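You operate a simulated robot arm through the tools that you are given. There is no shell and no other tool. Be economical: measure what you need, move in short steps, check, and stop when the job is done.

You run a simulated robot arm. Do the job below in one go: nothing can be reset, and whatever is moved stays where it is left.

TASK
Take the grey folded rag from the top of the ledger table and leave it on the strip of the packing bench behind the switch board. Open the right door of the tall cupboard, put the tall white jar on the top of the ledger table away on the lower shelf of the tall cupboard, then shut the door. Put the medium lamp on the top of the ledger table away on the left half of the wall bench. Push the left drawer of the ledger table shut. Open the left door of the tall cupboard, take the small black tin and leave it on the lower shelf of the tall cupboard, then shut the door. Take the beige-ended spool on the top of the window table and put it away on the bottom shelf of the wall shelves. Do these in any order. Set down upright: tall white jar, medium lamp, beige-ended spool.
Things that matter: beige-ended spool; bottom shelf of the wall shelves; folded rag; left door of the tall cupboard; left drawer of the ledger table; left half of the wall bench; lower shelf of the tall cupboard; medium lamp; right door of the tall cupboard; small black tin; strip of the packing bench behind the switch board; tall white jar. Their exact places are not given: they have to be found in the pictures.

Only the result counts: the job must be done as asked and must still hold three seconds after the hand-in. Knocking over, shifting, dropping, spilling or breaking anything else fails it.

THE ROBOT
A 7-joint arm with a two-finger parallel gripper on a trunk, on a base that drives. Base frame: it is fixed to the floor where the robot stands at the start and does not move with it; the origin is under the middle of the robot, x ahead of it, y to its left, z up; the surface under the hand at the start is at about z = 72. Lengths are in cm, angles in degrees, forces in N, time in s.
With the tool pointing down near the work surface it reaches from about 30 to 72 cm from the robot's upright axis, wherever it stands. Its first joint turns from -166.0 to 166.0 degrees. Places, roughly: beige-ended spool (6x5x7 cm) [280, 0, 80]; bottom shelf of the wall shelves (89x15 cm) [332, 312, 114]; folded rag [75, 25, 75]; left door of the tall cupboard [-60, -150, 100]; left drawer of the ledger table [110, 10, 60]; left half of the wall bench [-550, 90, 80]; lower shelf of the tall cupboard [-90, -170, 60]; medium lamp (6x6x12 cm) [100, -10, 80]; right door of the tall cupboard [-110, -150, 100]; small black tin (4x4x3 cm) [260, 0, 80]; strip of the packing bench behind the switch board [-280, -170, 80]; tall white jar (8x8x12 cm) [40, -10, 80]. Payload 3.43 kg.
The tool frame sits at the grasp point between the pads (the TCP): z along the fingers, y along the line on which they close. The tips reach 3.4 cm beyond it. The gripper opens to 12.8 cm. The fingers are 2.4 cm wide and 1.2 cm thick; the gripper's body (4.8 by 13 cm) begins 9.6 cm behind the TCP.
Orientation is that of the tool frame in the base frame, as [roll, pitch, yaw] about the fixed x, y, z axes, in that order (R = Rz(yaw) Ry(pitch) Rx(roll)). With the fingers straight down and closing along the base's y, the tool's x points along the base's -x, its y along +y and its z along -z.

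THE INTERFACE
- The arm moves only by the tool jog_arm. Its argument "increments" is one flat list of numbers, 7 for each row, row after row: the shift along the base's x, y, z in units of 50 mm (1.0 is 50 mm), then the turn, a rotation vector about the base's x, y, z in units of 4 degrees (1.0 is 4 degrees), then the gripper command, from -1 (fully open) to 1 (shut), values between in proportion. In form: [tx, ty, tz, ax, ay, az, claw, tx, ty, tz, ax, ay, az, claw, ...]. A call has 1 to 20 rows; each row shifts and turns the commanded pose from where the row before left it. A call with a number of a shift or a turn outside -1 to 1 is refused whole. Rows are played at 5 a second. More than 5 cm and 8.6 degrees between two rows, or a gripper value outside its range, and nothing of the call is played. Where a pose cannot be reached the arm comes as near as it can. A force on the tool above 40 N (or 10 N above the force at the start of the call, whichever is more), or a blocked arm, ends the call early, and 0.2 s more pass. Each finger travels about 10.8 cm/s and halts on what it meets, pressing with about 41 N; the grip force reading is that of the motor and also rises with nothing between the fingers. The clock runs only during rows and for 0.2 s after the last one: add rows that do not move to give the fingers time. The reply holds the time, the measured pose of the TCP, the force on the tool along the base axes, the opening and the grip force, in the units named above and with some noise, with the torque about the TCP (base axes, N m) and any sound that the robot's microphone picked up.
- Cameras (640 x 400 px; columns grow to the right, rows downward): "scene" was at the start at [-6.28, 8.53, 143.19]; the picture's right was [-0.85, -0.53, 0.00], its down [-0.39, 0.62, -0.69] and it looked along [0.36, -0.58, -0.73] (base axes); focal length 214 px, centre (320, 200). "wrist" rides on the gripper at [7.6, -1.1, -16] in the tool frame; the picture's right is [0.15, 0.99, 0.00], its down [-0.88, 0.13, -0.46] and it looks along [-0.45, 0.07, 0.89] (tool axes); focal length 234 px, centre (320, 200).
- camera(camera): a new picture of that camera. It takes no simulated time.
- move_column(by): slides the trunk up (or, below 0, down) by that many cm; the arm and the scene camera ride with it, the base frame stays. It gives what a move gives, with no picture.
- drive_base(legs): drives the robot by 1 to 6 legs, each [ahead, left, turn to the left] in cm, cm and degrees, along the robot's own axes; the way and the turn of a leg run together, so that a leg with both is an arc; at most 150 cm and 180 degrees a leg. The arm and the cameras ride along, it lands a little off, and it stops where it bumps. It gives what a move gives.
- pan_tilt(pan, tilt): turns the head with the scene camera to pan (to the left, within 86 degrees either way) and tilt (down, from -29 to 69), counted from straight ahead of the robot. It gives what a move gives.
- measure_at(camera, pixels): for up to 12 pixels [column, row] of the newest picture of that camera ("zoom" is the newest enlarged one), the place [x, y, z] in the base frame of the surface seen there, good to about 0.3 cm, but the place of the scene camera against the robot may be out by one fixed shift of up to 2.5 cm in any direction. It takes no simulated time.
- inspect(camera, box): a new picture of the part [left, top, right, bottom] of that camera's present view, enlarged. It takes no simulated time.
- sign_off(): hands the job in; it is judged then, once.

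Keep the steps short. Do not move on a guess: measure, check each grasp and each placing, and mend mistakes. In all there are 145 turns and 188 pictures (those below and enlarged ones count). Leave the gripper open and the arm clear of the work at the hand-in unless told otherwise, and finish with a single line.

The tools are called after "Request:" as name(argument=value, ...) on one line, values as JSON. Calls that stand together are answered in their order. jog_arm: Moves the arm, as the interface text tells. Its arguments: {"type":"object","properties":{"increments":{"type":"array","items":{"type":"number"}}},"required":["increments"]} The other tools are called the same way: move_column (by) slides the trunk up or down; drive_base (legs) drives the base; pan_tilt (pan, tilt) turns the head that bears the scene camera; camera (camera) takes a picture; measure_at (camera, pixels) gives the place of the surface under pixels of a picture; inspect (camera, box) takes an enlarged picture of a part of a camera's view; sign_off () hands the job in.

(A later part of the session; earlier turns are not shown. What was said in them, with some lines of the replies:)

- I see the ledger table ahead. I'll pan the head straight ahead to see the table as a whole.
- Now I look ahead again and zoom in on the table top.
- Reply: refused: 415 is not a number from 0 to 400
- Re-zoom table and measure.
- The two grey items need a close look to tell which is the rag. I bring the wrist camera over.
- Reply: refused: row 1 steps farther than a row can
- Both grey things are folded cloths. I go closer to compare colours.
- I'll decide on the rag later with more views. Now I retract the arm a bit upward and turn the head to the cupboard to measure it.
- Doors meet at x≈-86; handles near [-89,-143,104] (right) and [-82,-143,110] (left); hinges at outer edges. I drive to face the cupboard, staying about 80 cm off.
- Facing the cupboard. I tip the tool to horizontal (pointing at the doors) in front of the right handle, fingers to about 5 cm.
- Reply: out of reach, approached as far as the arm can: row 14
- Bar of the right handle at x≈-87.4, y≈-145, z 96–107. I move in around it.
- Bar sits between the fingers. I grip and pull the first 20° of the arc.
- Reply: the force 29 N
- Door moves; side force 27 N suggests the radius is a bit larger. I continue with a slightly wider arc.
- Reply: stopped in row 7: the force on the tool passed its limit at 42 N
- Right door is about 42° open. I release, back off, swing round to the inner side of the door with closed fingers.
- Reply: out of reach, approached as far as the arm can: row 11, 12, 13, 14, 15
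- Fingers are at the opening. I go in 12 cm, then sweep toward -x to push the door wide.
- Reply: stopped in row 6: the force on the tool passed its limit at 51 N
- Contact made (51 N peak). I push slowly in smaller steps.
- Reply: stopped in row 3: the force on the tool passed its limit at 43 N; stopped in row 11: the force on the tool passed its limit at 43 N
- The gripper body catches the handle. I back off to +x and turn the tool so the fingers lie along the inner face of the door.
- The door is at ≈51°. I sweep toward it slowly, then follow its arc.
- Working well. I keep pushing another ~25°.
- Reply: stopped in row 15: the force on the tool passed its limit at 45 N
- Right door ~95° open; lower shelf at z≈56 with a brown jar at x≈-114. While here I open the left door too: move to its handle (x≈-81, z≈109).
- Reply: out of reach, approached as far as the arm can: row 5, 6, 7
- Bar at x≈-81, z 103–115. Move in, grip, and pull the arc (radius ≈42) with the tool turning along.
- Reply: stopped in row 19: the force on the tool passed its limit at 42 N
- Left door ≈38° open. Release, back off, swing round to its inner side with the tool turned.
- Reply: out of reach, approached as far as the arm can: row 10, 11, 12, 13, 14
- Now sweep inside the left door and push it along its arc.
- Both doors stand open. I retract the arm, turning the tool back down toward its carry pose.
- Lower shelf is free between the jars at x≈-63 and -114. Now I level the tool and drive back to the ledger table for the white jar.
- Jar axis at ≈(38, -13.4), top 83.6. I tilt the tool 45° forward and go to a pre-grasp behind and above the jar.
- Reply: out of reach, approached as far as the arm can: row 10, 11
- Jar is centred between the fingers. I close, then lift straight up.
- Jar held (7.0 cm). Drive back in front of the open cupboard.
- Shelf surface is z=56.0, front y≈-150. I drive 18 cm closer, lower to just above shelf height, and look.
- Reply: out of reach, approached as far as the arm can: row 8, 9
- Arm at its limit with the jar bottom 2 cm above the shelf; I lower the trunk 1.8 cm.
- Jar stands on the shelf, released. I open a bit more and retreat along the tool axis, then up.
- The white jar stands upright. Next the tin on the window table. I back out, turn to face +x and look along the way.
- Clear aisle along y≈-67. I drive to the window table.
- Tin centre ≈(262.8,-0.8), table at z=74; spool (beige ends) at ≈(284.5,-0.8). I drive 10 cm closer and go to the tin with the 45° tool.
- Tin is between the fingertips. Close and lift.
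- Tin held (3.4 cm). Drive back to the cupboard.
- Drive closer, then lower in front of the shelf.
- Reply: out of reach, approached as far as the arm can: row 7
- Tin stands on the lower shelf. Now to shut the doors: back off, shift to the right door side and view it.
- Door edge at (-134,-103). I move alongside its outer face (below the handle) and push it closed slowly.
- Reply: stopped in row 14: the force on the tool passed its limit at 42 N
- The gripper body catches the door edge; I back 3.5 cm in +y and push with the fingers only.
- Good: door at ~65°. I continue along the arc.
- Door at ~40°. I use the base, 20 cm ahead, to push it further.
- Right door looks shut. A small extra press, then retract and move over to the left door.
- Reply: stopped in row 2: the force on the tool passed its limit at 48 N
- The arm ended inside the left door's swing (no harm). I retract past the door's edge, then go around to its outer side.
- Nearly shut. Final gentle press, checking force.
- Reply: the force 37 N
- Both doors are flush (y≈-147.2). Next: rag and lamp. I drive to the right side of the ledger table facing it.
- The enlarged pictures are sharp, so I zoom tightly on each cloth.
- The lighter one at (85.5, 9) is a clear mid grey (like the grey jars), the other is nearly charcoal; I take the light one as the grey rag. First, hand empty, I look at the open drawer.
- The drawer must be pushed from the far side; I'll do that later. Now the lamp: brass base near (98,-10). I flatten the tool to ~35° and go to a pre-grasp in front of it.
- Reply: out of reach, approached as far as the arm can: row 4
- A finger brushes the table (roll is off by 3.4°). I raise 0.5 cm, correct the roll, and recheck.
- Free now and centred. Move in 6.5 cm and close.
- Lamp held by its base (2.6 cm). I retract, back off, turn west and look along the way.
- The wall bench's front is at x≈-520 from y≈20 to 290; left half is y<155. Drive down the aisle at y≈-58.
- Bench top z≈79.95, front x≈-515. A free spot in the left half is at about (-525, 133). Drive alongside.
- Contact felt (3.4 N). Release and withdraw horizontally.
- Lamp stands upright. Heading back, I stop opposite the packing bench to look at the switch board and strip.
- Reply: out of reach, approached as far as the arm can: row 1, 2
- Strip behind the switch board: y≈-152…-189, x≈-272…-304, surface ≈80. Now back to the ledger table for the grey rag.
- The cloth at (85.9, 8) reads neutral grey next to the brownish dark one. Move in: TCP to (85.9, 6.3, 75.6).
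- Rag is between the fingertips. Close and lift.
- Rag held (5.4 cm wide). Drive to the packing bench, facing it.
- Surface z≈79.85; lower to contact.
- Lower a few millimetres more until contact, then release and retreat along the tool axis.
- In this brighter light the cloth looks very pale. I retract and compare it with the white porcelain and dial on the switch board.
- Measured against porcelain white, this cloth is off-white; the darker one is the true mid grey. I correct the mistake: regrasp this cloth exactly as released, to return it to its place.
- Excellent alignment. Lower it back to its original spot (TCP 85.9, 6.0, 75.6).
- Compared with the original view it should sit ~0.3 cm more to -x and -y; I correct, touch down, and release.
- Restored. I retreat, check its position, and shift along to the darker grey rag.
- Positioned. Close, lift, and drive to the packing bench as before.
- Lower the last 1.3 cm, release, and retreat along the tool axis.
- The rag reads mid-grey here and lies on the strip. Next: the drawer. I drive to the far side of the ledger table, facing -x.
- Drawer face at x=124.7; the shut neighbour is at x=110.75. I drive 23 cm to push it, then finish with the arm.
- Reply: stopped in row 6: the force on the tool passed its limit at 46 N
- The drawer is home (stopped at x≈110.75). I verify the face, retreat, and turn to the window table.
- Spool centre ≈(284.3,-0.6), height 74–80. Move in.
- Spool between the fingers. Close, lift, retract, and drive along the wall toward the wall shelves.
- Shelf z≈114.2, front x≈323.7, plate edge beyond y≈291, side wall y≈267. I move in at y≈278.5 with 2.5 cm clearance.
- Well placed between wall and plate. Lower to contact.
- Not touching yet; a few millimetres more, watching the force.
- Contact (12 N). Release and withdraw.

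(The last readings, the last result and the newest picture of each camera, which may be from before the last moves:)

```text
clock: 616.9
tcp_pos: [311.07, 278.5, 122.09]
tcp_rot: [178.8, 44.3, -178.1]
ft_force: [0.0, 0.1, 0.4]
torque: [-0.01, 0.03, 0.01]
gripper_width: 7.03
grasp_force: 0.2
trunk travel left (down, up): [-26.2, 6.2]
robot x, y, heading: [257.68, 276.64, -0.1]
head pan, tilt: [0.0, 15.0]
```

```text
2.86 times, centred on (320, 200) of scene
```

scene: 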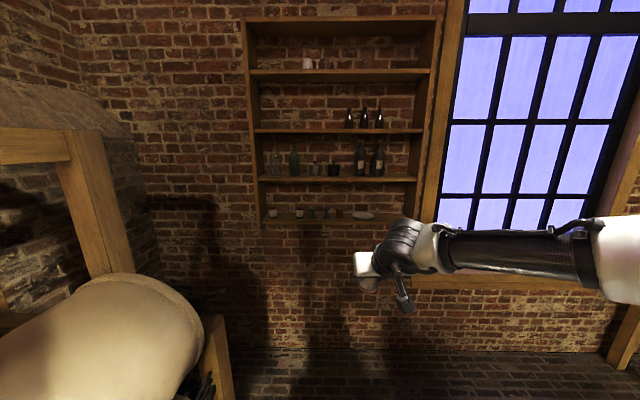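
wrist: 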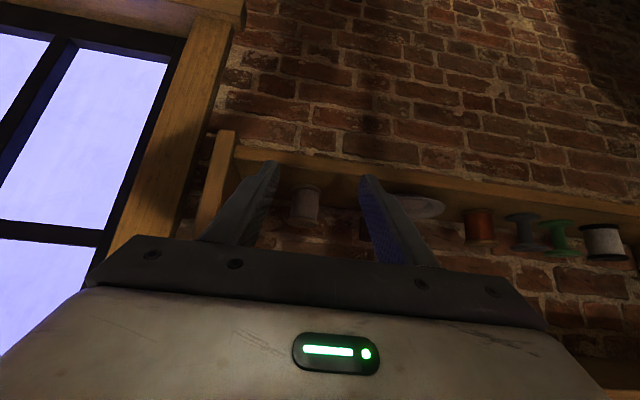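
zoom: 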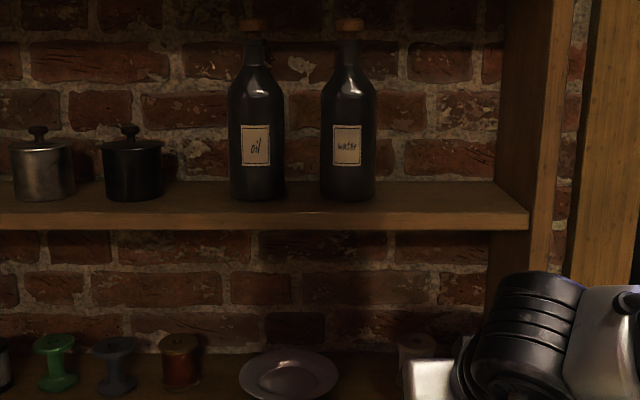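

The spool stands upright on the bottom shelf. I back off, open the gripper, and take a last check.

Request:
drive_base(legs=[[-35, 0, 0]])

Request:
jog_arm(increments=[0, 0, 0.2, 0, 0, 0, -1, 0, 0, 0, 0, 0, 0, -1, 0, 0, 0, 0, 0, 0, -1])

Request:
inspect(camera="scene", box=[240, 130, 420, 250])

```text
clock: 619.2
tcp_pos: [276.23, 278.25, 122.15]
tcp_rot: [178.7, 44.4, -178.4]
ft_force: [0.9, -0.2, -0.9]
torque: [0.02, -0.01, 0.0]
gripper_width: 7.02
grasp_force: 0.1
trunk travel left (down, up): [-26.2, 6.2]
robot x, y, heading: [222.99, 277.1, -0.2]
head pan, tilt: [0.0, 15.0]
```

```text
clock: 620.0
tcp_pos: [276.23, 278.34, 123.04]
tcp_rot: [178.8, 44.3, -178.3]
ft_force: [0.7, -1.2, -0.4]
torque: [0.02, 0.01, -0.04]
gripper_width: 12.8
grasp_force: 0.0
trunk travel left (down, up): [-26.2, 6.2]
robot x, y, heading: [223.61, 277.08, 0.0]
head pan, tilt: [0.0, 15.0]
```

```text
3.33 times, centred on (330, 190) of scene
```

zoom: 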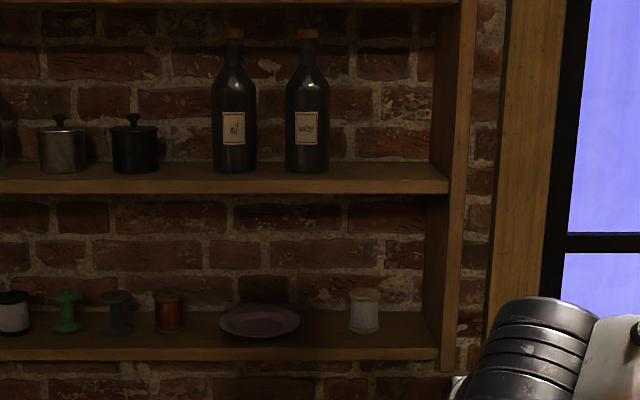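

Everything is in place, the gripper is open and the arm is clear. Handing in.

Request:
sign_off()

```text
The job is handed in.
```

All six jobs are done and handed in, but I first moved the wrong rag, an off-white one, and put it back within a few millimetres by eye without re-measuring; the rag left behind the switch board is the darker one, which I judged to be the grey one.
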